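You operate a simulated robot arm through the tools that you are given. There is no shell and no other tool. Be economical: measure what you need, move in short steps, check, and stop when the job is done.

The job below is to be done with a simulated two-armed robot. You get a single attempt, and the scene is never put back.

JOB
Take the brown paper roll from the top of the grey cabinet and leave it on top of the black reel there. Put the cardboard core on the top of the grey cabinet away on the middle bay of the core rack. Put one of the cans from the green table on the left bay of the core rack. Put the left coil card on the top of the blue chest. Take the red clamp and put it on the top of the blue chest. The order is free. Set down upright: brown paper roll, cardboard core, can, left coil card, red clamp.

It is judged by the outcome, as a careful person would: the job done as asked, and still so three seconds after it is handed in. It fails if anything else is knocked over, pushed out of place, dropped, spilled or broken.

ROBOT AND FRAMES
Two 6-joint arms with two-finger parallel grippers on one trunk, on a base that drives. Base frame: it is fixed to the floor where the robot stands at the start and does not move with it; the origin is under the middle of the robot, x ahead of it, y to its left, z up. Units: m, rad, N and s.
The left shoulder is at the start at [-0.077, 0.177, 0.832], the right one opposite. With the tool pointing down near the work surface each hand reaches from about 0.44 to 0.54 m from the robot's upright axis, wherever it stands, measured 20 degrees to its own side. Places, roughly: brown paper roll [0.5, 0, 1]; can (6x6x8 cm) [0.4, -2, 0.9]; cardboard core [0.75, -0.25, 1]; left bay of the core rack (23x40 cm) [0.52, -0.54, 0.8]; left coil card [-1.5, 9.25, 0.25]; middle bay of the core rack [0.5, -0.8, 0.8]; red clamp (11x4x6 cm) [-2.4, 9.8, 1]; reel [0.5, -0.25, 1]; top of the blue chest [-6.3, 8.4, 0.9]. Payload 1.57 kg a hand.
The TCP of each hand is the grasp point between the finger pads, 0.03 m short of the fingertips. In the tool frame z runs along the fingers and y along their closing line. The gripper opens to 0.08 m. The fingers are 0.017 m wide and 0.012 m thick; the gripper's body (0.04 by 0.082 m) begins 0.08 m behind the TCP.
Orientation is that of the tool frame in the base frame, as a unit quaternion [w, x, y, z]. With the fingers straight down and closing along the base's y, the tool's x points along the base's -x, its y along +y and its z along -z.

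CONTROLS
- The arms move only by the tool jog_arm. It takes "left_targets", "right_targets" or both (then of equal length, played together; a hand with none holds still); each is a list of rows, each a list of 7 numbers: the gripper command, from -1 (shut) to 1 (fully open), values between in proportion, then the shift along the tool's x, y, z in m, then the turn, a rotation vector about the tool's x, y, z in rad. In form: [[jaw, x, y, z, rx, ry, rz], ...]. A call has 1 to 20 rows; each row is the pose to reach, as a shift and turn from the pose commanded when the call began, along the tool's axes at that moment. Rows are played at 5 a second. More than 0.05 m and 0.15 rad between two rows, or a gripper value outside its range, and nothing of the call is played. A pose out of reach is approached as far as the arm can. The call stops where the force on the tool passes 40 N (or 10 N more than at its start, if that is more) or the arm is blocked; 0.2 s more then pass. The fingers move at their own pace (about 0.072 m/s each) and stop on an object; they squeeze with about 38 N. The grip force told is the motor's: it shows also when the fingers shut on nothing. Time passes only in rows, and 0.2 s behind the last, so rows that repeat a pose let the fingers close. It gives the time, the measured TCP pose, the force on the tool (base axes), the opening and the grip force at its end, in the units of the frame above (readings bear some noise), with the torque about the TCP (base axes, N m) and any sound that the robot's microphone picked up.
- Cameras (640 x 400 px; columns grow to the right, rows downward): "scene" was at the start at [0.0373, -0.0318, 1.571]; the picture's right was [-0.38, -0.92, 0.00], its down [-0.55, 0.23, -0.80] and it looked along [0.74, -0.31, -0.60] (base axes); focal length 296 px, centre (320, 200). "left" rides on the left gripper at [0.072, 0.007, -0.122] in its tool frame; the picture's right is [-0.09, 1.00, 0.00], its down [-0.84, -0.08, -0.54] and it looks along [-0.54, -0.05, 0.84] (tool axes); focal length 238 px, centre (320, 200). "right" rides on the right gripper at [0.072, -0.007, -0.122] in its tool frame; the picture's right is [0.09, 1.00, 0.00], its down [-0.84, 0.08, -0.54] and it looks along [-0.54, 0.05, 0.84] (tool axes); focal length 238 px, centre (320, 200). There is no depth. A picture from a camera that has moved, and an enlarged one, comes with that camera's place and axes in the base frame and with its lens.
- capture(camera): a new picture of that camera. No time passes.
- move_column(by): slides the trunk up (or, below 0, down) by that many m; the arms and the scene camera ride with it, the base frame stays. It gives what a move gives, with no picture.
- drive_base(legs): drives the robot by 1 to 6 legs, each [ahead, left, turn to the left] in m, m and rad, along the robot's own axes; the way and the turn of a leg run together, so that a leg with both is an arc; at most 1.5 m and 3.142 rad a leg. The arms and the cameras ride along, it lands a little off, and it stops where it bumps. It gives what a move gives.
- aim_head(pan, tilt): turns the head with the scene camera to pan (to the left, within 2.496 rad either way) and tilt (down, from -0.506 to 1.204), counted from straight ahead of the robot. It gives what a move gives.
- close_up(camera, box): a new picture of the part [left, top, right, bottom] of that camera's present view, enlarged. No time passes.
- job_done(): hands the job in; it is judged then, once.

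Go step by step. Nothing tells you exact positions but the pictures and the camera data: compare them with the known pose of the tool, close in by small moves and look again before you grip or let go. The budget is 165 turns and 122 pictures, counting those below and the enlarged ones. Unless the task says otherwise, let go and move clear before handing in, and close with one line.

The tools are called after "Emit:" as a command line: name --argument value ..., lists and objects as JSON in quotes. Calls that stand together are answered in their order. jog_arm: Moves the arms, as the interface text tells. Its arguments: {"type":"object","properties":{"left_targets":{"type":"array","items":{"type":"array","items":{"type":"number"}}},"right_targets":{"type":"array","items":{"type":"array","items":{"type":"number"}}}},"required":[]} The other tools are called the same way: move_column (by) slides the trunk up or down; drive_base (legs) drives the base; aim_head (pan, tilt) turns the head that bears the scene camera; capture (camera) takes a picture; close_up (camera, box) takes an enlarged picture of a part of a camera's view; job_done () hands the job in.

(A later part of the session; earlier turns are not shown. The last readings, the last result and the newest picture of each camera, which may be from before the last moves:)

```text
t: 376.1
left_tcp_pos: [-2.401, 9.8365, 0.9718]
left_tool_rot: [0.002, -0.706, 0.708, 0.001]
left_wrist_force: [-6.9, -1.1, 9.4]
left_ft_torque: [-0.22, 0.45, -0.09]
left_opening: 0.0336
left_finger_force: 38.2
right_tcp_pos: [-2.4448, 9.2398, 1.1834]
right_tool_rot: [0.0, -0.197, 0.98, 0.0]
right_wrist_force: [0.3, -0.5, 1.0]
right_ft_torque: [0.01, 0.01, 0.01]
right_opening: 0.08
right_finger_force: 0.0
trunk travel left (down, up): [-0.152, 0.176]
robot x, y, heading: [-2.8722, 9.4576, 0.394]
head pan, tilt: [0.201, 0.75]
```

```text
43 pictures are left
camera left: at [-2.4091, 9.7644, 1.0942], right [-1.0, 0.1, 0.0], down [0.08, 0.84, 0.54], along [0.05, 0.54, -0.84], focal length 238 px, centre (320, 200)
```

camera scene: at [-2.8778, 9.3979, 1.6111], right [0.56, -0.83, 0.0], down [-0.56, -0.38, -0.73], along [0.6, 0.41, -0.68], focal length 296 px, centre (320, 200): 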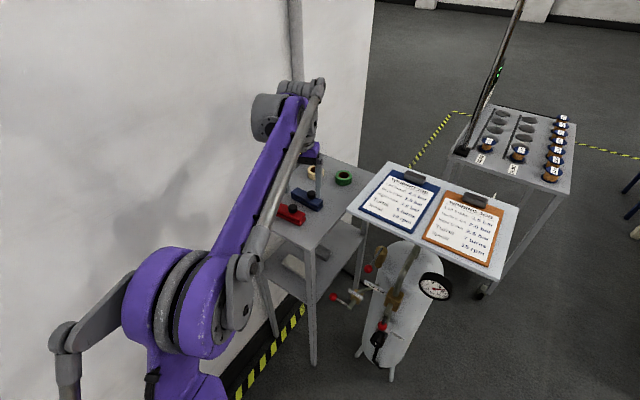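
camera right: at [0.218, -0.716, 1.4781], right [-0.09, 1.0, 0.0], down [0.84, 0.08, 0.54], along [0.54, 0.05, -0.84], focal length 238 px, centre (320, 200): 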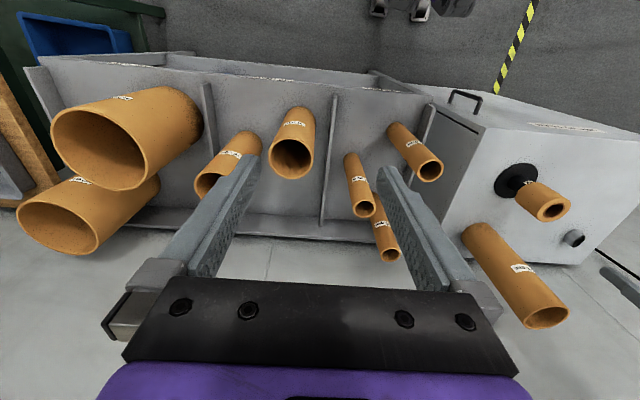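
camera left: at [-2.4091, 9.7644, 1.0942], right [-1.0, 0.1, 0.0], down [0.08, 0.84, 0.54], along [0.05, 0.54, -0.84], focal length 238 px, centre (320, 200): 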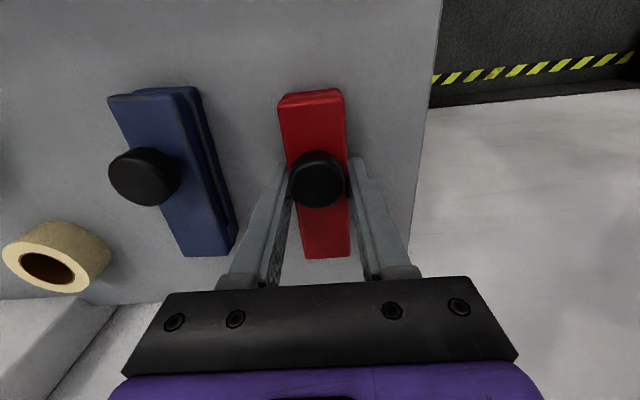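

The stand top is at z≈0.943 and the clamp is gripped (34 mm). I raise the trunk.

Emit:
move_column --by 0.174

Emit:
capture --camera "left"

```text
t: 378.1
left_tcp_pos: [-2.4019, 9.8358, 1.1446]
left_tool_rot: [0.001, -0.706, 0.708, 0.0]
left_wrist_force: [-0.9, 0.2, -2.7]
left_ft_torque: [-0.03, 0.02, 0.03]
left_opening: 0.0332
left_finger_force: 37.6
right_tcp_pos: [-2.4462, 9.2402, 1.3558]
right_tool_rot: [-0.001, -0.198, 0.98, 0.001]
right_wrist_force: [0.2, -1.2, -0.6]
right_ft_torque: [-0.01, 0.0, 0.0]
right_opening: 0.0803
right_finger_force: 0.1
trunk travel left (down, up): [-0.326, 0.002]
robot x, y, heading: [-2.8732, 9.4533, 0.398]
head pan, tilt: [0.201, 0.75]
```

```text
42 pictures are left
camera left: at [-2.4085, 9.7647, 1.2674], right [-1.0, 0.1, 0.0], down [0.08, 0.84, 0.54], along [0.05, 0.54, -0.84], focal length 238 px, centre (320, 200)
```

left: 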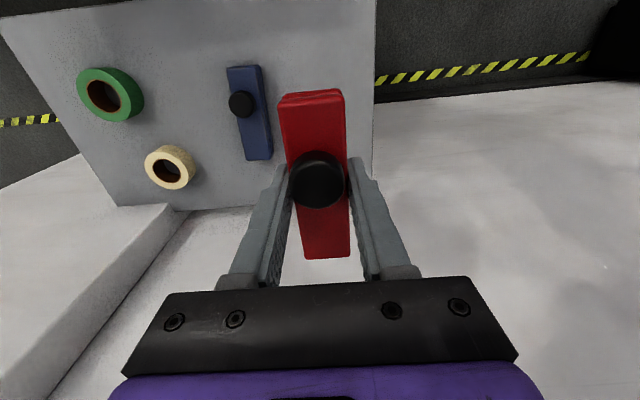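

The clamp is held firmly. I back away from the stand, turn to face the blue chest in the west, and look.

Emit:
drive_base --legs '[[-0.747, -0.227, 0], [0, 0, 2.74], [0.75, 0.25, 0]]'

Emit:
aim_head --pan 0.0 --tilt 0.35

Emit:
capture --camera "scene"

```text
t: 392.7
left_tcp_pos: [-4.795, 8.4718, 1.1456]
left_tool_rot: [0.001, 0.82, 0.573, -0.001]
left_wrist_force: [0.3, 0.7, -1.7]
left_ft_torque: [0.01, -0.02, -0.01]
left_opening: 0.0331
left_finger_force: 38.0
right_tcp_pos: [-4.5497, 9.0189, 1.3555]
right_tool_rot: [0.0, 1.0, 0.026, 0.0]
right_wrist_force: [0.6, -0.1, 0.3]
right_ft_torque: [0.0, -0.01, 0.01]
right_opening: 0.0798
right_finger_force: 0.0
trunk travel left (down, up): [-0.326, 0.002]
robot x, y, heading: [-4.2192, 8.6715, -3.09]
head pan, tilt: [0.201, 0.75]
```

```text
t: 393.6
left_tcp_pos: [-4.795, 8.4733, 1.1462]
left_tool_rot: [0.0, 0.819, 0.573, -0.001]
left_wrist_force: [-0.2, 0.1, -3.1]
left_ft_torque: [0.02, -0.03, -0.02]
left_opening: 0.0332
left_finger_force: 38.1
right_tcp_pos: [-4.5501, 9.019, 1.3547]
right_tool_rot: [0.0, 1.0, 0.026, 0.0]
right_wrist_force: [0.5, 0.3, -0.2]
right_ft_torque: [0.0, 0.02, 0.01]
right_opening: 0.0802
right_finger_force: 0.0
trunk travel left (down, up): [-0.326, 0.002]
robot x, y, heading: [-4.2164, 8.6699, -3.096]
head pan, tilt: [0.0, 0.351]
```

```text
41 pictures are left
camera scene: at [-4.2715, 8.6709, 1.6506], right [-0.05, 1.0, 0.0], down [0.34, 0.02, -0.94], along [-0.94, -0.05, -0.34], focal length 296 px, centre (320, 200)
```

scene: 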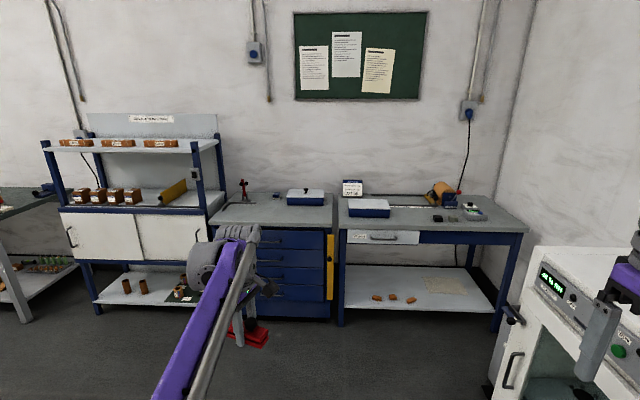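

The chest top spans about x -5.91…-6.5, y 7.89…8.66, with a few things on its rear half. I zoom in on it.

Emit:
close_up --camera "scene" --box '[195, 160, 355, 250]'

```text
4.00 times, centred on (275, 205) of scene
camera zoom: at [-4.2715, 8.6709, 1.6506], right [-0.05, 1.0, 0.0], down [0.34, 0.02, -0.94], along [-0.94, -0.05, -0.34], focal length 1184 px, centre (500, 180)
```

zoom: 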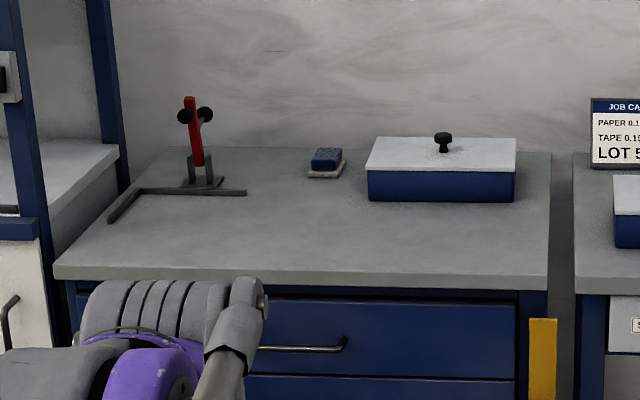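

There is a free band along the front. I'll put the clamp at about (-6.03, 8.15) and later the card near (-6.04, 8.42). I drive up to the chest.

Emit:
drive_base --legs '[[1.245, 0.262, 0]]'

Emit:
capture --camera "left"

Emit:
aim_head --pan 0.15 --tilt 0.8

Emit:
capture --camera "scene"

```text
t: 400.1
left_tcp_pos: [-6.0451, 8.1644, 1.1454]
left_tool_rot: [0.001, 0.824, 0.567, -0.001]
left_wrist_force: [-0.2, -0.1, -1.3]
left_ft_torque: [0.04, 0.02, -0.01]
left_opening: 0.0335
left_finger_force: 38.0
right_tcp_pos: [-5.791, 8.707, 1.355]
right_tool_rot: [0.0, 1.0, 0.019, 0.001]
right_wrist_force: [0.8, 0.2, -0.3]
right_ft_torque: [0.0, -0.03, 0.03]
right_opening: 0.0799
right_finger_force: 0.1
trunk travel left (down, up): [-0.326, 0.002]
robot x, y, heading: [-5.4645, 8.3555, -3.106]
head pan, tilt: [0.0, 0.351]
```

```text
39 pictures are left
camera left: at [-6.0127, 8.2305, 1.2677], right [0.9, -0.44, 0.0], down [-0.37, -0.75, 0.54], along [-0.24, -0.49, -0.84], focal length 238 px, centre (320, 200)
```

left: 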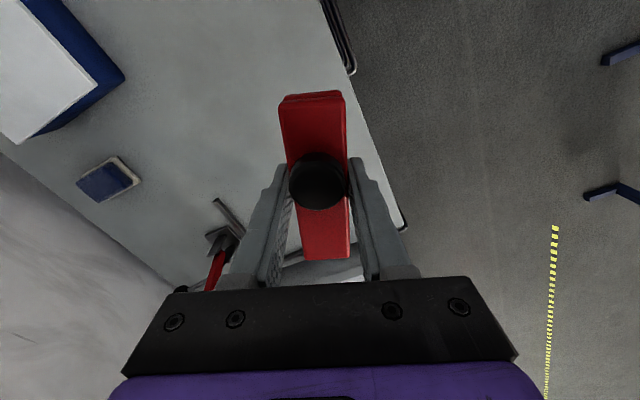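

```text
t: 401.0
left_tcp_pos: [-6.0452, 8.1643, 1.146]
left_tool_rot: [0.0, 0.824, 0.566, -0.001]
left_wrist_force: [-0.4, 0.7, -1.5]
left_ft_torque: [-0.02, -0.01, 0.01]
left_opening: 0.0336
left_finger_force: 38.0
right_tcp_pos: [-5.793, 8.7064, 1.357]
right_tool_rot: [0.0, 1.0, 0.018, 0.001]
right_wrist_force: [-0.1, 0.0, -0.8]
right_ft_torque: [-0.01, 0.02, -0.04]
right_opening: 0.0799
right_finger_force: 0.1
trunk travel left (down, up): [-0.326, 0.002]
robot x, y, heading: [-5.4701, 8.3553, -3.104]
head pan, tilt: [0.15, 0.799]
```

```text
38 pictures are left
camera scene: at [-5.5052, 8.3433, 1.6111], right [-0.18, 0.98, 0.0], down [0.7, 0.13, -0.7], along [-0.69, -0.13, -0.72], focal length 296 px, centre (320, 200)
```

scene: 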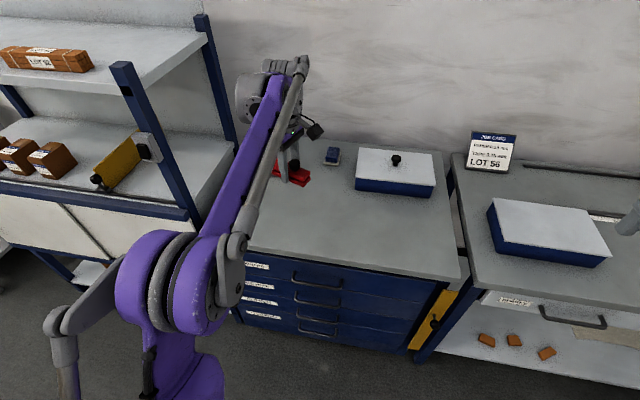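

The front edge is near x≈-5.97, so I go 6 cm farther in, then lower the clamp.

Emit:
drive_base --legs '[[0.06, 0, 0]]'

Emit:
move_column --by -0.16

Emit:
capture --camera "left"

```text
t: 401.9
left_tcp_pos: [-6.1012, 8.1633, 1.1463]
left_tool_rot: [0.0, 0.824, 0.566, -0.002]
left_wrist_force: [0.6, 0.0, -2.1]
left_ft_torque: [-0.02, 0.01, 0.0]
left_opening: 0.0332
left_finger_force: 38.1
right_tcp_pos: [-5.8467, 8.7044, 1.3552]
right_tool_rot: [0.0, 1.0, 0.018, 0.0]
right_wrist_force: [0.2, -0.4, 0.3]
right_ft_torque: [-0.01, 0.02, 0.03]
right_opening: 0.08
right_finger_force: 0.1
trunk travel left (down, up): [-0.326, 0.002]
robot x, y, heading: [-5.5272, 8.3507, -3.108]
head pan, tilt: [0.15, 0.799]
```

```text
t: 403.8
left_tcp_pos: [-6.104, 8.1637, 0.986]
left_tool_rot: [0.0, 0.824, 0.567, -0.002]
left_wrist_force: [0.1, 0.2, -1.8]
left_ft_torque: [0.03, -0.03, 0.0]
left_opening: 0.0333
left_finger_force: 38.1
right_tcp_pos: [-5.8502, 8.7053, 1.1962]
right_tool_rot: [0.0, 1.0, 0.017, 0.0]
right_wrist_force: [0.5, 0.5, 0.1]
right_ft_torque: [-0.03, -0.01, -0.02]
right_opening: 0.08
right_finger_force: 0.0
trunk travel left (down, up): [-0.166, 0.162]
robot x, y, heading: [-5.5257, 8.3527, -3.101]
head pan, tilt: [0.15, 0.799]
```

```text
37 pictures are left
camera left: at [-6.0716, 8.2287, 1.108], right [0.9, -0.44, 0.0], down [-0.37, -0.75, 0.54], along [-0.24, -0.49, -0.84], focal length 238 px, centre (320, 200)
```

left: 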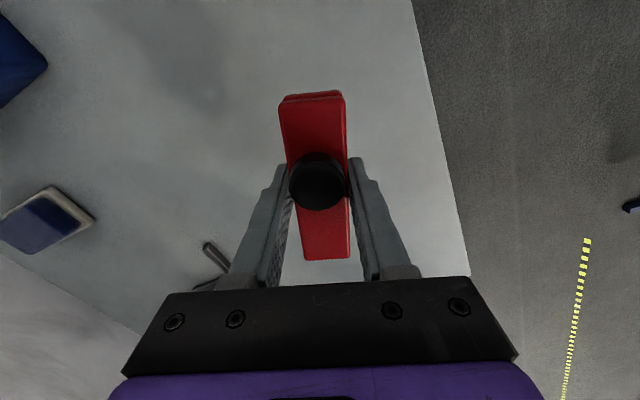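

Position is good. I lower gently in steps, watching the force.

Emit:
move_column --by -0.02

Emit:
jog_arm --left_targets '[[-1, 0, 0, 0.003, 0, 0, 0], [-1, 0, 0, 0.006, 0, 0, 0], [-1, 0, 0, 0.009, 0, 0, 0], [-1, 0, 0, 0.012, 0, 0, 0], [-1, 0, 0, 0.015, 0, 0, 0], [-1, 0, 0, 0.018, 0, 0, 0], [-1, 0, 0, 0.021, 0, 0, 0]]'

```text
t: 404.4
left_tcp_pos: [-6.103, 8.1629, 0.9659]
left_tool_rot: [0.001, 0.824, 0.567, -0.001]
left_wrist_force: [0.8, -0.1, -2.5]
left_ft_torque: [0.01, 0.01, 0.0]
left_opening: 0.0332
left_finger_force: 38.0
right_tcp_pos: [-5.8506, 8.7043, 1.1765]
right_tool_rot: [0.001, 1.0, 0.018, -0.001]
right_wrist_force: [-0.4, -0.1, 0.0]
right_ft_torque: [0.02, 0.0, 0.05]
right_opening: 0.0801
right_finger_force: 0.0
trunk travel left (down, up): [-0.146, 0.182]
robot x, y, heading: [-5.528, 8.354, -3.109]
head pan, tilt: [0.15, 0.799]
```

```text
t: 406.0
left_tcp_pos: [-6.103, 8.1618, 0.9438]
left_tool_rot: [0.0, 0.824, 0.567, -0.001]
left_wrist_force: [-0.4, -1.3, -3.0]
left_ft_torque: [-0.01, 0.01, -0.01]
left_opening: 0.0332
left_finger_force: 37.6
right_tcp_pos: [-5.8507, 8.7054, 1.1754]
right_tool_rot: [0.0, 1.0, 0.017, -0.001]
right_wrist_force: [0.2, 0.4, -0.8]
right_ft_torque: [0.0, 0.01, 0.0]
right_opening: 0.0803
right_finger_force: 0.0
trunk travel left (down, up): [-0.146, 0.182]
robot x, y, heading: [-5.5243, 8.3551, -3.106]
head pan, tilt: [0.15, 0.799]
```

Emit:
jog_arm --left_targets '[[-1, 0, 0, 0.003, 0, 0, 0], [-1, 0, 0, 0.006, 0, 0, 0], [-1, 0, 0, 0.009, 0, 0, 0], [-1, 0, 0, 0.012, 0, 0, 0], [-1, 0, 0, 0.015, 0, 0, 0], [-1, 0, 0, 0.018, 0, 0, 0], [-1, 0, 0, 0.021, 0, 0, 0], [-1, 0, 0, 0.024, 0, 0, 0], [-1, 0, 0, 0.027, 0, 0, 0], [-1, 0, 0, 0.03, 0, 0, 0]]'

```text
t: 408.2
left_tcp_pos: [-6.1035, 8.1625, 0.9159]
left_tool_rot: [0.001, 0.824, 0.566, -0.001]
left_wrist_force: [-0.3, -0.4, -1.7]
left_ft_torque: [0.0, -0.01, 0.02]
left_opening: 0.0336
left_finger_force: 38.0
right_tcp_pos: [-5.8512, 8.706, 1.1762]
right_tool_rot: [0.0, 1.0, 0.017, 0.0]
right_wrist_force: [-0.1, 0.0, -0.6]
right_ft_torque: [-0.03, 0.01, 0.0]
right_opening: 0.0798
right_finger_force: 0.1
trunk travel left (down, up): [-0.146, 0.182]
robot x, y, heading: [-5.5267, 8.3481, -3.105]
head pan, tilt: [0.15, 0.799]
```

Emit:
jog_arm --left_targets '[[-1, 0, 0, 0.003, 0, 0, 0], [-1, 0, 0, 0.006, 0, 0, 0], [-1, 0, 0, 0.009, 0, 0, 0], [-1, 0, 0, 0.012, 0, 0, 0], [-1, 0, 0, 0.015, 0, 0, 0], [-1, 0, 0, 0.018, 0, 0, 0], [-1, 0, 0, 0.021, 0, 0, 0], [-1, 0, 0, 0.024, 0, 0, 0]]'

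Emit:
capture --camera "left"

```text
t: 410.0
left_tcp_pos: [-6.1051, 8.1629, 0.891]
left_tool_rot: [0.0, 0.824, 0.567, -0.001]
left_wrist_force: [-0.5, 0.3, -1.7]
left_ft_torque: [0.04, -0.02, -0.01]
left_opening: 0.0332
left_finger_force: 38.1
right_tcp_pos: [-5.8497, 8.7055, 1.1765]
right_tool_rot: [-0.001, 1.0, 0.018, 0.0]
right_wrist_force: [0.5, 0.0, -0.2]
right_ft_torque: [0.01, -0.01, 0.01]
right_opening: 0.0802
right_finger_force: 0.0
trunk travel left (down, up): [-0.146, 0.182]
robot x, y, heading: [-5.5246, 8.3532, -3.105]
head pan, tilt: [0.15, 0.799]
```

```text
36 pictures are left
camera left: at [-6.072, 8.2287, 1.0124], right [0.9, -0.44, 0.0], down [-0.37, -0.75, 0.54], along [-0.24, -0.49, -0.84], focal length 238 px, centre (320, 200)
```

left: 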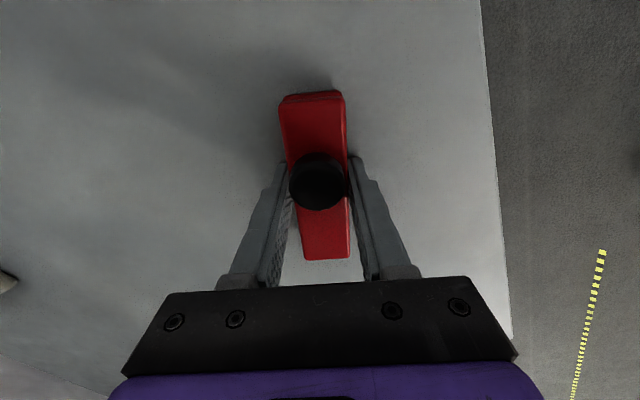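

Still descending; the shadows are closing in under the clamp.

Emit:
jog_arm --left_targets '[[-1, 0, 0, 0.003, 0, 0, 0], [-1, 0, 0, 0.006, 0, 0, 0], [-1, 0, 0, 0.009, 0, 0, 0], [-1, 0, 0, 0.012, 0, 0, 0], [-1, 0, 0, 0.015, 0, 0, 0], [-1, 0, 0, 0.018, 0, 0, 0], [-1, 0, 0, 0.021, 0, 0, 0], [-1, 0, 0, 0.024, 0, 0, 0]]'

```text
t: 410.5
left_tcp_pos: [-6.1036, 8.1631, 0.8909]
left_tool_rot: [0.0, 0.824, 0.567, -0.004]
left_wrist_force: [-3.2, 0.9, 13.3]
left_ft_torque: [0.02, -0.27, 0.09]
left_opening: 0.0334
left_finger_force: 37.5
right_tcp_pos: [-5.8501, 8.7062, 1.1763]
right_tool_rot: [-0.001, 1.0, 0.018, -0.001]
right_wrist_force: [0.2, -0.1, 0.0]
right_ft_torque: [-0.01, -0.01, 0.02]
right_opening: 0.08
right_finger_force: 0.0
trunk travel left (down, up): [-0.146, 0.182]
robot x, y, heading: [-5.5278, 8.3536, -3.108]
head pan, tilt: [0.15, 0.799]
stopped in row 2 (left hand): the force on the tool passed its limit at 48 N (the readings are from after the stop); the commanded pose is now the measured one
```

Contact: the chest top is at z≈0.86. I open and raise the trunk.

Emit:
jog_arm --left_targets '[[-1, 0, 0, -0.001, 0, 0, 0], [-0.1, 0, 0, -0.001, 0, 0, 0], [0.6, 0, 0, -0.001, 0, 0, 0], [0.6, 0, 0, -0.001, 0, 0, 0]]'

Emit:
move_column --by 0.18

Emit:
capture --camera "left"

```text
t: 411.5
left_tcp_pos: [-6.1053, 8.1645, 0.8896]
left_tool_rot: [0.0, 0.824, 0.566, -0.004]
left_wrist_force: [-22.6, 5.0, 24.9]
left_ft_torque: [0.14, 0.01, 0.1]
left_opening: 0.0431
left_finger_force: 0.1
right_tcp_pos: [-5.8514, 8.7062, 1.1756]
right_tool_rot: [0.002, 1.0, 0.018, 0.0]
right_wrist_force: [0.4, -0.1, 0.0]
right_ft_torque: [-0.01, 0.01, -0.01]
right_opening: 0.08
right_finger_force: 0.1
trunk travel left (down, up): [-0.146, 0.182]
robot x, y, heading: [-5.5253, 8.3499, -3.107]
head pan, tilt: [0.15, 0.799]
```

```text
t: 413.5
left_tcp_pos: [-6.1028, 8.1641, 1.0703]
left_tool_rot: [-0.001, 0.824, 0.566, -0.003]
left_wrist_force: [0.2, -0.4, -0.6]
left_ft_torque: [0.02, 0.04, 0.02]
left_opening: 0.0642
left_finger_force: 0.0
right_tcp_pos: [-5.851, 8.7045, 1.3569]
right_tool_rot: [0.0, 1.0, 0.017, 0.0]
right_wrist_force: [0.2, -0.1, 0.3]
right_ft_torque: [0.01, -0.03, 0.01]
right_opening: 0.0799
right_finger_force: 0.1
trunk travel left (down, up): [-0.326, 0.002]
robot x, y, heading: [-5.5268, 8.3499, -3.105]
head pan, tilt: [0.15, 0.799]
```

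```text
35 pictures are left
camera left: at [-6.0711, 8.2286, 1.1917], right [0.9, -0.44, 0.0], down [-0.37, -0.75, 0.55], along [-0.24, -0.49, -0.84], focal length 238 px, centre (320, 200)
```

left: 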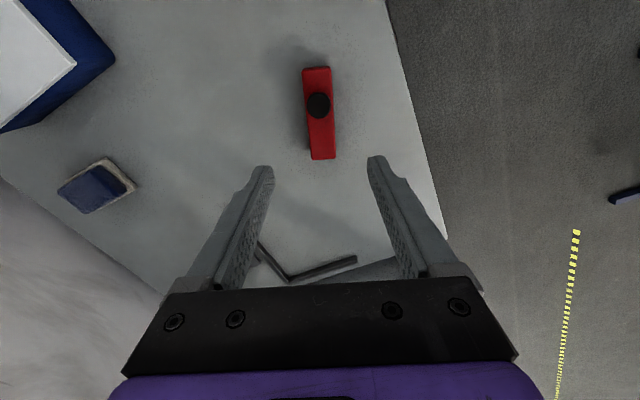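

The clamp sits upright on the chest. Now the card: I back away, turn to face east, and drive toward the trolley's -x end, stopping in open floor to set the arm.

Emit:
drive_base --legs '[[-1.1, 0, 0], [0, 0, 3.105], [1.2, 0.3, 0], [0.25, 0.37, 0]]'

Emit:
jog_arm --left_targets '[[0.6, 0, 0, 0, 0, 0, 0.146], [0.6, 0, 0, 0, 0, 0, 0.292], [0.6, 0, 0, 0, 0, 0, 0.438], [0.6, 0, 0, 0, 0, 0, 0.584], [0.6, 0, 0, 0, 0, 0, 0.73], [0.6, 0, 0, 0, 0, 0, 0.876], [0.6, 0, 0, 0, 0, 0, 1.022], [0.6, 0, 0, 0, 0, 0, 1.17], [0.6, 0, 0, 0, 0, 0, 1.17]]'

Emit:
aim_head --pan 0.0 --tilt 0.55

Emit:
capture --camera "scene"

```text
t: 435.9
left_tcp_pos: [-2.4127, 9.3007, 1.0714]
left_tool_rot: [-0.003, -0.56, 0.829, -0.001]
left_wrist_force: [-16.4, -6.2, 1.1]
left_ft_torque: [-0.12, 0.13, -0.4]
left_opening: 0.0523
left_finger_force: 0.1
right_tcp_pos: [-2.6687, 8.7668, 1.3566]
right_tool_rot: [0.001, -0.013, 1.0, 0.0]
right_wrist_force: [0.3, -0.1, 0.6]
right_ft_torque: [-0.02, -0.01, -0.01]
right_opening: 0.0803
right_finger_force: 0.1
trunk travel left (down, up): [-0.326, 0.002]
robot x, y, heading: [-2.9893, 9.1251, 0.021]
head pan, tilt: [0.15, 0.799]
stopped in leg 4: the force on the tool passed its limit at 43 N (the readings are from after the stop); the commanded pose is now the measured one
```

```text
t: 437.9
left_tcp_pos: [-2.4105, 9.3021, 1.0703]
left_tool_rot: [-0.001, -0.009, 1.0, -0.002]
left_wrist_force: [0.2, -1.1, 0.6]
left_ft_torque: [0.02, 0.0, 0.02]
left_opening: 0.0641
left_finger_force: 0.0
right_tcp_pos: [-2.6663, 8.7656, 1.3564]
right_tool_rot: [0.0, -0.013, 1.0, -0.001]
right_wrist_force: [-0.3, 0.2, 1.1]
right_ft_torque: [-0.04, 0.01, 0.02]
right_opening: 0.0802
right_finger_force: 0.1
trunk travel left (down, up): [-0.326, 0.002]
robot x, y, heading: [-2.9902, 9.1198, 0.029]
head pan, tilt: [0.15, 0.799]
```

```text
t: 438.7
left_tcp_pos: [-2.4113, 9.3015, 1.0702]
left_tool_rot: [-0.001, -0.01, 1.0, -0.002]
left_wrist_force: [-0.1, 0.4, 0.5]
left_ft_torque: [-0.01, 0.01, 0.0]
left_opening: 0.0642
left_finger_force: 0.1
right_tcp_pos: [-2.6661, 8.7659, 1.356]
right_tool_rot: [0.0, -0.013, 1.0, 0.0]
right_wrist_force: [0.7, 0.0, 0.6]
right_ft_torque: [0.0, 0.02, -0.01]
right_opening: 0.0799
right_finger_force: 0.0
trunk travel left (down, up): [-0.326, 0.002]
robot x, y, heading: [-2.9864, 9.1238, 0.027]
head pan, tilt: [0.0, 0.55]
```

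```text
34 pictures are left
camera scene: at [-2.9436, 9.1247, 1.6324], right [0.03, -1.0, 0.0], down [-0.52, -0.01, -0.85], along [0.85, 0.02, -0.52], focal length 296 px, centre (320, 200)
```

scene: 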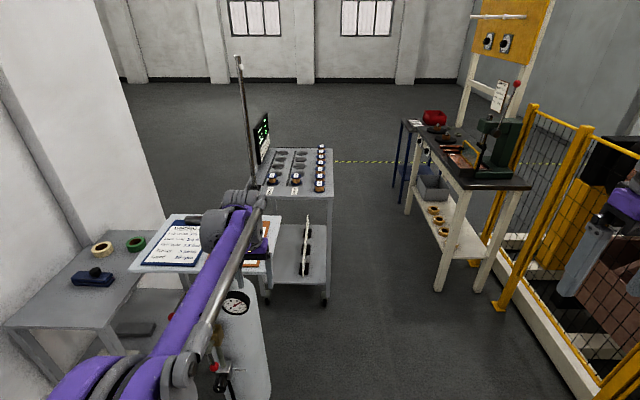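

The left fingertips brushed the clipboard tray's edge (43 N stop). I back off at once and check that the tray is undisturbed.

Emit:
drive_base --legs '[[-0.3, 0, 0], [0, -0.45, 0]]'

Emit:
aim_head --pan 0.4 --tilt 0.5

Emit:
capture --camera "scene"

```text
t: 444.8
left_tcp_pos: [-2.6979, 8.8459, 1.0703]
left_tool_rot: [-0.001, -0.008, 1.0, -0.001]
left_wrist_force: [-0.3, 1.3, 0.6]
left_ft_torque: [-0.02, 0.0, -0.02]
left_opening: 0.0638
left_finger_force: 0.1
right_tcp_pos: [-2.9572, 8.3124, 1.355]
right_tool_rot: [0.0, -0.011, 1.0, -0.001]
right_wrist_force: [-0.2, -0.8, 0.0]
right_ft_torque: [0.0, 0.03, -0.02]
right_opening: 0.0801
right_finger_force: 0.0
trunk travel left (down, up): [-0.326, 0.002]
robot x, y, heading: [-3.2765, 8.6673, 0.023]
head pan, tilt: [0.0, 0.55]
```

```text
t: 445.7
left_tcp_pos: [-2.6993, 8.8441, 1.0698]
left_tool_rot: [-0.001, -0.007, 1.0, -0.002]
left_wrist_force: [-0.1, -0.2, -0.2]
left_ft_torque: [0.02, -0.01, 0.02]
left_opening: 0.0641
left_finger_force: 0.1
right_tcp_pos: [-2.9566, 8.3123, 1.3565]
right_tool_rot: [0.0, -0.011, 1.0, 0.0]
right_wrist_force: [0.5, -1.1, 0.3]
right_ft_torque: [0.03, -0.01, -0.02]
right_opening: 0.0801
right_finger_force: 0.0
trunk travel left (down, up): [-0.326, 0.002]
robot x, y, heading: [-3.2751, 8.6687, 0.021]
head pan, tilt: [0.4, 0.499]
```

```text
33 pictures are left
camera scene: at [-3.2388, 8.7058, 1.637], right [0.41, -0.91, 0.0], down [-0.44, -0.2, -0.88], along [0.8, 0.36, -0.48], focal length 296 px, centre (320, 200)
```

scene: 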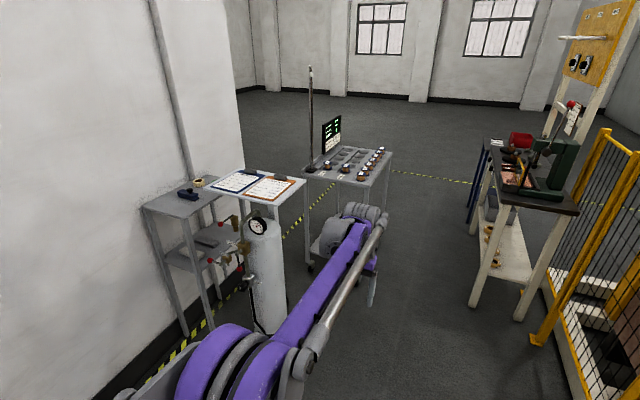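

Everything there looks undisturbed. In open floor I now lower the trunk fully and pitch the left tool 45° forward, testing the low reach needed for the shelf.

Emit:
move_column --by -0.325

Emit:
jog_arm --left_targets '[[0.6, 0, 0, 0, 0, -0.13, 0], [0.6, 0, 0, 0, 0, -0.26, 0], [0.6, 0, 0, 0, 0, -0.39, 0], [0.6, 0, 0, 0, 0, -0.52, 0], [0.6, 0, 0, 0, 0, -0.65, 0], [0.6, 0, 0, 0, 0, -0.785, 0], [0.6, -0.01, 0, 0.04, 0, -0.785, 0], [0.6, -0.02, 0, 0.08, 0, -0.785, 0], [0.6, -0.03, 0, 0.12, 0, -0.785, 0], [0.6, -0.04, 0, 0.16, 0, -0.785, 0], [0.6, -0.05, 0, 0.2, 0, -0.785, 0], [0.6, -0.06, 0, 0.24, 0, -0.785, 0], [0.6, -0.07, 0, 0.28, 0, -0.785, 0], [0.6, -0.08, 0, 0.32, 0, -0.785, 0], [0.6, -0.09, 0, 0.36, 0, -0.785, 0], [0.6, -0.1, 0, 0.4, 0, -0.785, 0], [0.6, -0.1, 0, 0.4, 0, -0.785, 0]]'

```text
t: 448.9
left_tcp_pos: [-2.6984, 8.8446, 0.7462]
left_tool_rot: [-0.001, -0.008, 1.0, -0.002]
left_wrist_force: [-0.2, 0.2, -0.1]
left_ft_torque: [-0.04, -0.04, -0.02]
left_opening: 0.0637
left_finger_force: 0.2
right_tcp_pos: [-2.9571, 8.3117, 1.03]
right_tool_rot: [-0.001, -0.01, 1.0, 0.0]
right_wrist_force: [0.1, 0.3, 0.9]
right_ft_torque: [0.03, -0.02, 0.01]
right_opening: 0.08
right_finger_force: 0.0
trunk travel left (down, up): [-0.001, 0.327]
robot x, y, heading: [-3.2742, 8.6689, 0.02]
head pan, tilt: [0.4, 0.499]
```

```text
t: 452.5
left_tcp_pos: [-2.6004, 8.845, 0.3459]
left_tool_rot: [0.382, -0.006, 0.924, 0.0]
left_wrist_force: [0.2, -0.3, 0.2]
left_ft_torque: [0.0, 0.0, -0.01]
left_opening: 0.064
left_finger_force: 0.1
right_tcp_pos: [-2.9565, 8.3106, 1.0317]
right_tool_rot: [0.0, -0.011, 1.0, 0.0]
right_wrist_force: [0.0, 0.6, 0.2]
right_ft_torque: [0.01, 0.0, 0.02]
right_opening: 0.0798
right_finger_force: 0.1
trunk travel left (down, up): [-0.001, 0.327]
robot x, y, heading: [-3.2819, 8.6714, 0.015]
head pan, tilt: [0.4, 0.499]
```

The low, tilted pose is reachable. To stay clear of the cylinder I'll come at the card diagonally (heading ≈30°), with the wrist yawed back so the fingers still point along +x and close along y.

Emit:
jog_arm --left_targets '[[0.6, 0, 0, 0, 0.0926, 0, 0.0926], [0.6, 0, 0, 0, 0.185, 0, 0.185], [0.6, 0, 0, 0, 0.278, 0, 0.278], [0.6, 0, 0, 0, 0.37, 0, 0.37], [0.6, 0, 0, 0, 0.37, 0, 0.37]]'

Emit:
drive_base --legs '[[0, 0, 0.507], [0.791, -0.63, 0]]'

Emit:
capture --camera "left"

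Emit:
aim_head --pan 0.2 --tilt 0.6

Emit:
capture --camera "scene"

```text
t: 453.7
left_tcp_pos: [-2.5983, 8.8463, 0.3462]
left_tool_rot: [0.369, 0.231, 0.895, -0.098]
left_wrist_force: [-1.3, -0.3, 0.0]
left_ft_torque: [-0.01, 0.02, 0.02]
left_opening: 0.0642
left_finger_force: 0.1
right_tcp_pos: [-2.9573, 8.3115, 1.0317]
right_tool_rot: [0.0, -0.011, 1.0, -0.001]
right_wrist_force: [0.6, 0.9, 0.2]
right_ft_torque: [-0.02, -0.01, -0.01]
right_opening: 0.0799
right_finger_force: 0.0
trunk travel left (down, up): [-0.001, 0.327]
robot x, y, heading: [-3.2774, 8.6637, 0.014]
head pan, tilt: [0.4, 0.499]
```

```text
t: 458.9
left_tcp_pos: [-2.1778, 9.09, 0.3449]
left_tool_rot: [0.381, 0.004, 0.924, -0.004]
left_wrist_force: [-0.2, -0.2, 0.2]
left_ft_torque: [-0.01, -0.01, 0.0]
left_opening: 0.064
left_finger_force: 0.0
right_tcp_pos: [-2.237, 8.4494, 1.0319]
right_tool_rot: [-0.001, -0.259, 0.966, 0.0]
right_wrist_force: [0.4, -0.1, -0.1]
right_ft_torque: [-0.01, 0.01, 0.05]
right_opening: 0.0797
right_finger_force: 0.1
trunk travel left (down, up): [-0.001, 0.327]
robot x, y, heading: [-2.6897, 8.6096, 0.519]
head pan, tilt: [0.4, 0.499]
stopped in leg 2: the robot was blocked; the commanded pose is now the measured one
```

```text
32 pictures are left
camera left: at [-2.3156, 9.099, 0.3817], right [0.07, 1.0, 0.06], down [0.21, -0.08, 0.97], along [0.98, -0.06, -0.21], focal length 238 px, centre (320, 200)
```

left: 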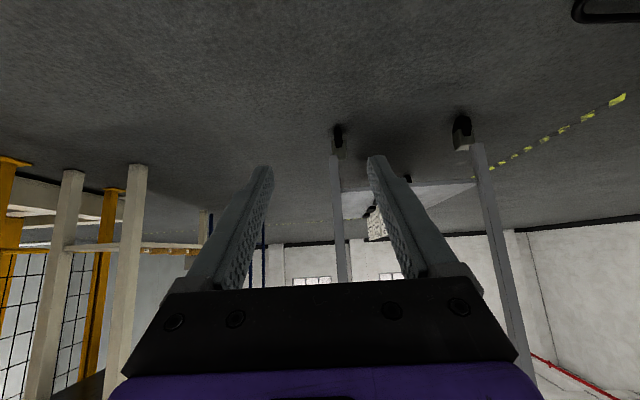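

```text
t: 459.7
left_tcp_pos: [-2.1777, 9.0916, 0.3462]
left_tool_rot: [0.382, 0.003, 0.924, -0.003]
left_wrist_force: [-0.3, -0.8, -0.3]
left_ft_torque: [0.01, 0.02, -0.03]
left_opening: 0.064
left_finger_force: 0.1
right_tcp_pos: [-2.2366, 8.4486, 1.0312]
right_tool_rot: [0.0, -0.258, 0.966, 0.001]
right_wrist_force: [-0.5, 0.3, -0.5]
right_ft_torque: [-0.02, 0.03, -0.02]
right_opening: 0.08
right_finger_force: 0.1
trunk travel left (down, up): [-0.001, 0.327]
robot x, y, heading: [-2.6888, 8.609, 0.521]
head pan, tilt: [0.201, 0.6]
```

```text
31 pictures are left
camera scene: at [-2.6143, 8.6741, 1.297], right [0.66, -0.75, 0.0], down [-0.42, -0.37, -0.83], along [0.62, 0.54, -0.56], focal length 296 px, centre (320, 200)
```

scene: 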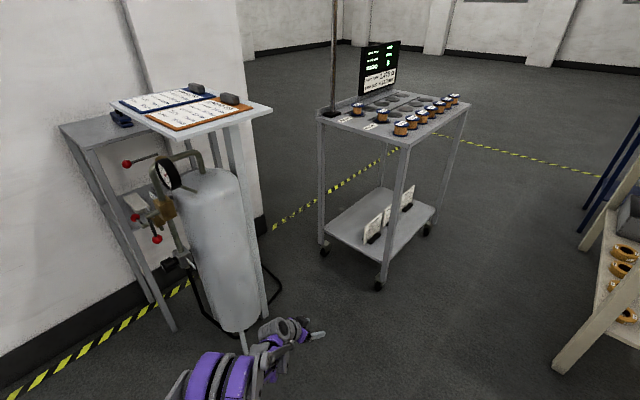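

The base met something low on its right. I look down there.

Emit:
aim_head --pan -0.8 --tilt 1.0

Emit:
capture --camera "scene"

```text
t: 460.9
left_tcp_pos: [-2.1788, 9.0906, 0.346]
left_tool_rot: [0.382, 0.003, 0.924, -0.003]
left_wrist_force: [-0.2, 0.4, 0.0]
left_ft_torque: [-0.01, -0.02, 0.03]
left_opening: 0.0641
left_finger_force: 0.1
right_tcp_pos: [-2.2362, 8.45, 1.0311]
right_tool_rot: [0.0, -0.257, 0.966, 0.0]
right_wrist_force: [0.2, -0.7, -0.5]
right_ft_torque: [-0.01, 0.03, -0.02]
right_opening: 0.08
right_finger_force: 0.0
trunk travel left (down, up): [-0.001, 0.327]
robot x, y, heading: [-2.6858, 8.6128, 0.521]
head pan, tilt: [-0.799, 1.0]
```

```text
30 pictures are left
camera scene: at [-2.6137, 8.5966, 1.265], right [-0.28, -0.96, 0.0], down [-0.81, 0.23, -0.54], along [0.52, -0.15, -0.84], focal length 296 px, centre (320, 200)
```

scene: 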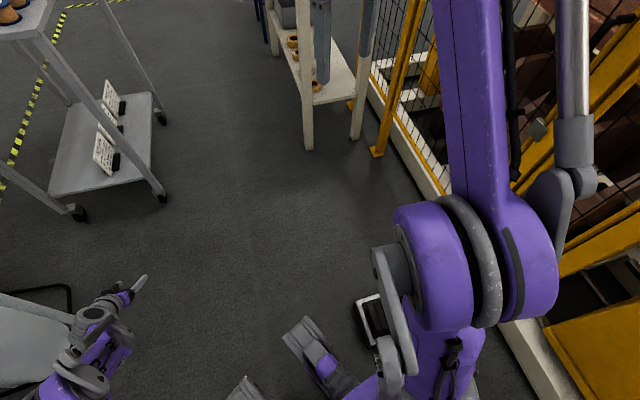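

A foot pedal stopped the base's right side. I ease away from it toward +y, then go on along +x in small legs to the staging point before the trolley's end.

Emit:
drive_base --legs '[[0.03, 0.052, 0], [0.237, -0.09, 0], [0.231, -0.04, 0]]'

Emit:
capture --camera "left"

Emit:
aim_head --pan 0.25 --tilt 0.9

Emit:
capture --camera "scene"

```text
t: 464.8
left_tcp_pos: [-1.712, 9.2687, 0.3442]
left_tool_rot: [0.382, 0.002, 0.924, -0.003]
left_wrist_force: [0.7, 0.4, -0.2]
left_ft_torque: [0.04, 0.01, 0.0]
left_opening: 0.0642
left_finger_force: 0.1
right_tcp_pos: [-1.7693, 8.6274, 1.0304]
right_tool_rot: [0.001, -0.258, 0.966, 0.0]
right_wrist_force: [0.5, -0.6, 0.8]
right_ft_torque: [0.02, 0.01, -0.01]
right_opening: 0.08
right_finger_force: 0.1
trunk travel left (down, up): [-0.001, 0.327]
robot x, y, heading: [-2.2189, 8.7834, 0.517]
head pan, tilt: [-0.799, 1.0]
```

```text
29 pictures are left
camera left: at [-1.8493, 9.2771, 0.3813], right [0.07, 1.0, 0.06], down [0.21, -0.07, 0.97], along [0.98, -0.06, -0.21], focal length 238 px, centre (320, 200)
```

left: 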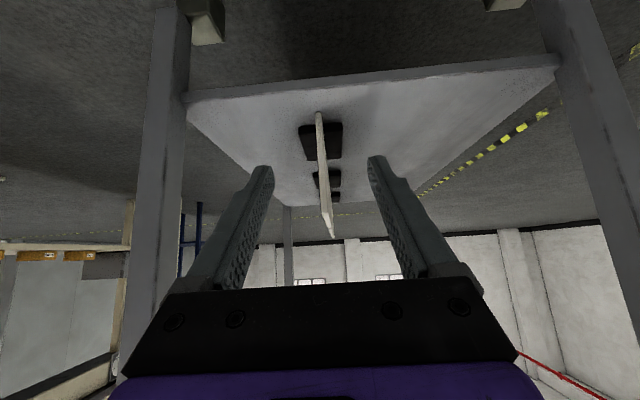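

```text
t: 466.1
left_tcp_pos: [-1.7126, 9.268, 0.346]
left_tool_rot: [0.382, 0.003, 0.924, -0.003]
left_wrist_force: [-0.1, 0.8, -0.4]
left_ft_torque: [0.01, 0.02, 0.01]
left_opening: 0.0641
left_finger_force: 0.1
right_tcp_pos: [-1.77, 8.6286, 1.0318]
right_tool_rot: [-0.001, -0.258, 0.966, 0.0]
right_wrist_force: [0.2, 0.6, 0.0]
right_ft_torque: [0.03, -0.02, -0.02]
right_opening: 0.0801
right_finger_force: 0.0
trunk travel left (down, up): [-0.001, 0.327]
robot x, y, heading: [-2.2194, 8.7869, 0.523]
head pan, tilt: [0.25, 0.901]
```

```text
28 pictures are left
camera scene: at [-2.1599, 8.8459, 1.2722], right [0.7, -0.72, 0.0], down [-0.56, -0.55, -0.62], along [0.45, 0.43, -0.78], focal length 296 px, centre (320, 200)
```

scene: 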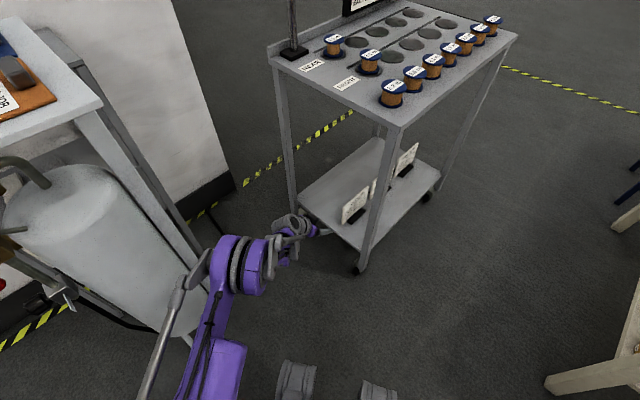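

The card's near edge is straight ahead between the fingers: y≈9.272, top at z≈0.367, shelf at ≈0.22. I lower 2 cm and advance 11 cm along +x, then check.

Emit:
jog_arm --left_targets '[[0.6, 0.0141, 0.003, 0.0141, 0, 0, 0], [0.6, 0.0141, 0.003, 0.0141, 0, 0, 0]]'

Emit:
drive_base --legs '[[0.0955, -0.0547, 0]]'

Emit:
capture --camera "left"

Emit:
close_up --camera "scene" --box '[200, 120, 440, 290]'

```text
t: 466.7
left_tcp_pos: [-1.7123, 9.2717, 0.3236]
left_tool_rot: [0.382, 0.002, 0.924, -0.003]
left_wrist_force: [-0.3, -0.5, 0.0]
left_ft_torque: [-0.01, -0.04, 0.03]
left_opening: 0.0638
left_finger_force: 0.0
right_tcp_pos: [-1.7699, 8.6271, 1.0325]
right_tool_rot: [0.0, -0.258, 0.966, 0.0]
right_wrist_force: [-0.8, -0.3, -0.4]
right_ft_torque: [0.01, 0.0, -0.03]
right_opening: 0.0799
right_finger_force: 0.1
trunk travel left (down, up): [-0.001, 0.327]
robot x, y, heading: [-2.2212, 8.788, 0.519]
head pan, tilt: [0.25, 0.901]
```

```text
t: 467.9
left_tcp_pos: [-1.6021, 9.2729, 0.325]
left_tool_rot: [0.382, 0.002, 0.924, -0.002]
left_wrist_force: [-0.2, 0.7, -1.4]
left_ft_torque: [0.02, 0.01, 0.01]
left_opening: 0.0642
left_finger_force: 0.2
right_tcp_pos: [-1.6583, 8.6293, 1.03]
right_tool_rot: [0.001, -0.259, 0.966, 0.0]
right_wrist_force: [1.2, -0.3, -0.2]
right_ft_torque: [0.02, 0.01, 0.04]
right_opening: 0.0802
right_finger_force: 0.0
trunk travel left (down, up): [-0.001, 0.327]
robot x, y, heading: [-2.1095, 8.7868, 0.519]
head pan, tilt: [0.25, 0.901]
```

```text
27 pictures are left
camera left: at [-1.7388, 9.2815, 0.3603], right [0.07, 1.0, 0.06], down [0.21, -0.07, 0.97], along [0.98, -0.06, -0.21], focal length 238 px, centre (320, 200)
```

left: 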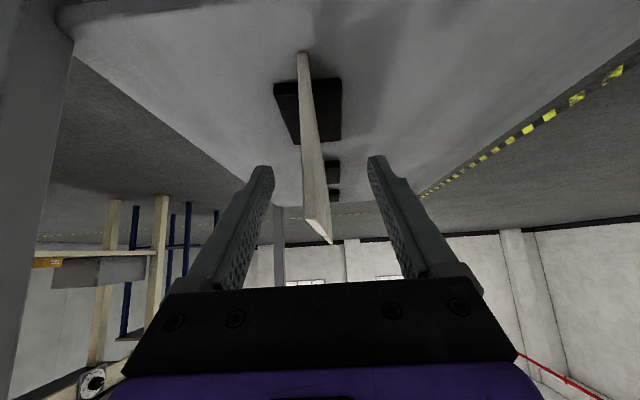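

```text
2.35 times, centred on (320, 205) of scene
camera zoom: at [-2.0491, 8.8467, 1.2722], right [0.7, -0.72, 0.0], down [-0.56, -0.55, -0.62], along [0.45, 0.43, -0.78], focal length 697 px, centre (320, 188)
```

zoom: 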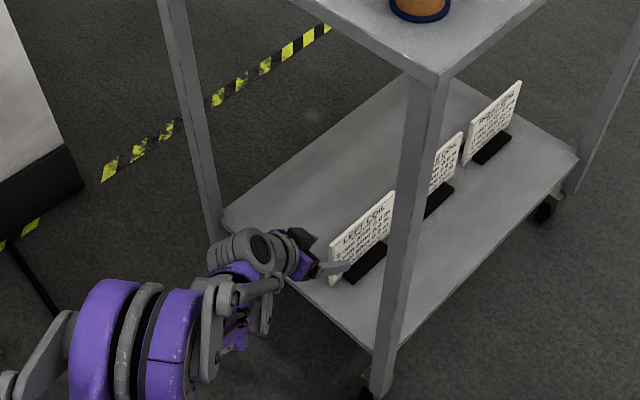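

The label reads "LEFT COIL", so this is the right card, with its near edge at x≈-1.589. I advance 4 cm and close gently.

Emit:
jog_arm --left_targets '[[0.6, -0.015, 0, 0.015, 0, 0, 0], [0.6, -0.03, -0.001, 0.03, 0, 0, 0], [0.2, -0.03, -0.001, 0.03, 0, 0, 0], [-0.3, -0.03, -0.001, 0.03, 0, 0, 0], [-1, -0.03, -0.001, 0.03, 0, 0, 0], [-1, -0.03, -0.001, 0.03, 0, 0, 0], [-1, -0.03, -0.001, 0.03, 0, 0, 0]]'

Emit:
capture --camera "left"

```text
t: 469.5
left_tcp_pos: [-1.5592, 9.2713, 0.3245]
left_tool_rot: [0.383, 0.003, 0.924, -0.003]
left_wrist_force: [1.0, -0.5, 0.5]
left_ft_torque: [0.11, 0.01, -0.01]
left_opening: 0.0077
left_finger_force: 26.9
right_tcp_pos: [-1.6591, 8.6284, 1.0303]
right_tool_rot: [0.0, -0.258, 0.966, 0.0]
right_wrist_force: [-1.3, -0.4, 0.6]
right_ft_torque: [-0.01, -0.01, -0.01]
right_opening: 0.0799
right_finger_force: 0.0
trunk travel left (down, up): [-0.001, 0.327]
robot x, y, heading: [-2.1094, 8.7888, 0.525]
head pan, tilt: [0.25, 0.901]
```

```text
25 pictures are left
camera left: at [-1.696, 9.2799, 0.3609], right [0.07, 1.0, 0.06], down [0.21, -0.07, 0.97], along [0.98, -0.06, -0.21], focal length 238 px, centre (320, 200)
```

left: 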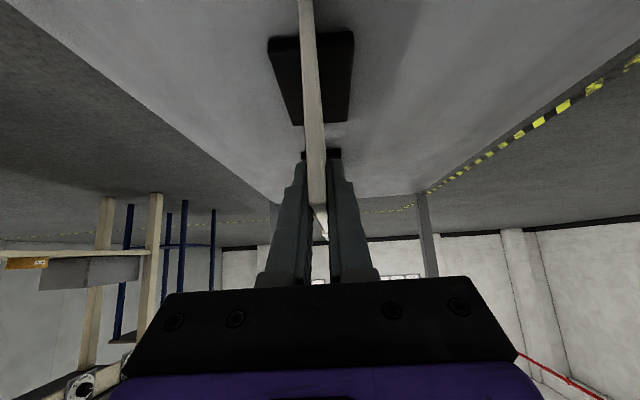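

The card is held (7.7 mm thick). I lift it slightly and back out along the way I came.

Emit:
move_column --by 0.07

Emit:
drive_base --legs '[[-0.0955, 0.0547, 0], [-0.231, 0.04, 0], [-0.237, 0.09, 0], [-0.55, 0.35, 0]]'

Emit:
capture --camera "left"

```text
t: 470.6
left_tcp_pos: [-1.5608, 9.2713, 0.3951]
left_tool_rot: [0.382, 0.003, 0.924, -0.003]
left_wrist_force: [0.8, 0.0, -1.6]
left_ft_torque: [-0.01, 0.08, -0.01]
left_opening: 0.0078
left_finger_force: 26.5
right_tcp_pos: [-1.6581, 8.6286, 1.1006]
right_tool_rot: [-0.001, -0.258, 0.966, 0.0]
right_wrist_force: [-0.4, 0.2, -0.2]
right_ft_torque: [0.0, 0.0, 0.02]
right_opening: 0.0797
right_finger_force: 0.1
trunk travel left (down, up): [-0.071, 0.257]
robot x, y, heading: [-2.1063, 8.785, 0.52]
head pan, tilt: [0.25, 0.901]
```

```text
t: 477.8
left_tcp_pos: [-2.7832, 9.179, 0.3952]
left_tool_rot: [0.382, 0.005, 0.924, -0.004]
left_wrist_force: [0.1, -0.1, -1.3]
left_ft_torque: [0.0, 0.09, -0.02]
left_opening: 0.0079
left_finger_force: 26.7
right_tcp_pos: [-2.8882, 8.5356, 1.1013]
right_tool_rot: [0.0, -0.257, 0.966, 0.0]
right_wrist_force: [-0.4, 0.3, 0.3]
right_ft_torque: [0.01, -0.03, -0.01]
right_opening: 0.0802
right_finger_force: 0.0
trunk travel left (down, up): [-0.071, 0.257]
robot x, y, heading: [-3.3372, 8.6971, 0.513]
head pan, tilt: [0.25, 0.901]
```

```text
24 pictures are left
camera left: at [-2.9206, 9.1878, 0.4304], right [0.08, 0.99, 0.06], down [0.21, -0.08, 0.98], along [0.97, -0.06, -0.21], focal length 238 px, centre (320, 200)
```

left: 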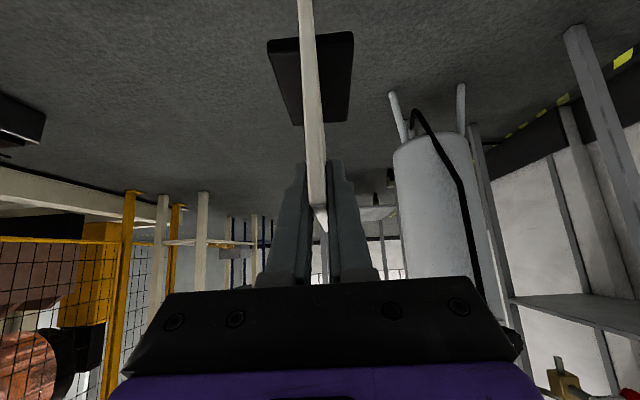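

The card came out cleanly with its black foot. In open space I raise the arm, undo the wrist yaw, and lift the trunk for the chest.

Emit:
jog_arm --left_targets '[[-1, -0.0222, -0.005, -0.0344, 0, 0, 0], [-1, -0.0443, -0.01, -0.0688, 0, 0, 0], [-1, -0.0665, -0.015, -0.1032, 0, 0, 0], [-1, -0.0886, -0.02, -0.1376, 0, 0, 0], [-1, -0.1108, -0.025, -0.172, 0, 0, 0], [-1, -0.133, -0.03, -0.2064, 0, 0, 0], [-1, -0.1551, -0.035, -0.2408, 0, 0, 0], [-1, -0.1773, -0.04, -0.2752, 0, 0, 0], [-1, -0.1994, -0.045, -0.3096, 0, 0, 0], [-1, -0.2216, -0.05, -0.344, 0, 0, 0], [-1, -0.2216, -0.05, -0.344, -0.0926, 0, -0.0926], [-1, -0.2216, -0.05, -0.344, -0.185, 0, -0.185], [-1, -0.2216, -0.05, -0.344, -0.278, 0, -0.278], [-1, -0.2216, -0.05, -0.344, -0.37, 0, -0.37], [-1, -0.2216, -0.05, -0.344, -0.37, 0, -0.37]]'

Emit:
move_column --by 0.25

Emit:
capture --camera "left"

```text
t: 481.0
left_tcp_pos: [-2.8695, 9.1307, 0.7953]
left_tool_rot: [0.369, -0.234, 0.895, 0.095]
left_wrist_force: [-0.4, -0.1, -1.1]
left_ft_torque: [-0.05, 0.07, -0.01]
left_opening: 0.0074
left_finger_force: 26.5
right_tcp_pos: [-2.8869, 8.5367, 1.0999]
right_tool_rot: [0.0, -0.256, 0.967, 0.0]
right_wrist_force: [0.0, 0.3, 0.0]
right_ft_torque: [0.0, 0.01, -0.05]
right_opening: 0.0798
right_finger_force: 0.1
trunk travel left (down, up): [-0.071, 0.257]
robot x, y, heading: [-3.3374, 8.6982, 0.513]
head pan, tilt: [0.25, 0.901]
```

```text
t: 483.6
left_tcp_pos: [-2.8705, 9.1317, 1.0444]
left_tool_rot: [0.369, -0.234, 0.895, 0.095]
left_wrist_force: [-0.2, 0.5, -1.3]
left_ft_torque: [-0.04, 0.04, 0.05]
left_opening: 0.0076
left_finger_force: 26.4
right_tcp_pos: [-2.8874, 8.5352, 1.3516]
right_tool_rot: [0.0, -0.255, 0.967, -0.001]
right_wrist_force: [0.5, 0.6, 0.2]
right_ft_torque: [0.0, -0.03, -0.03]
right_opening: 0.0799
right_finger_force: 0.2
trunk travel left (down, up): [-0.321, 0.007]
robot x, y, heading: [-3.3388, 8.698, 0.519]
head pan, tilt: [0.25, 0.901]
```

```text
23 pictures are left
camera left: at [-2.9937, 9.0707, 1.0806], right [-0.43, 0.9, 0.06], down [0.22, 0.04, 0.97], along [0.88, 0.43, -0.22], focal length 238 px, centre (320, 200)
```

left: 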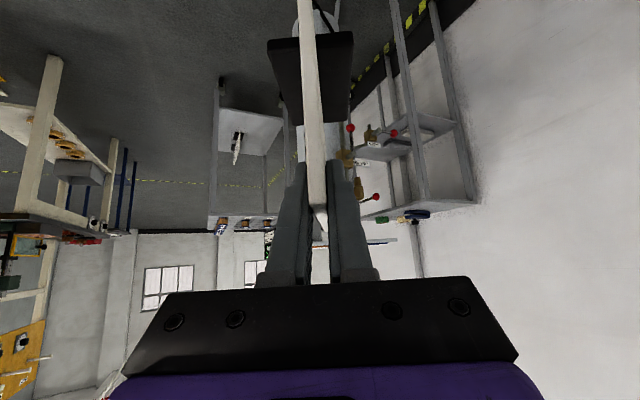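

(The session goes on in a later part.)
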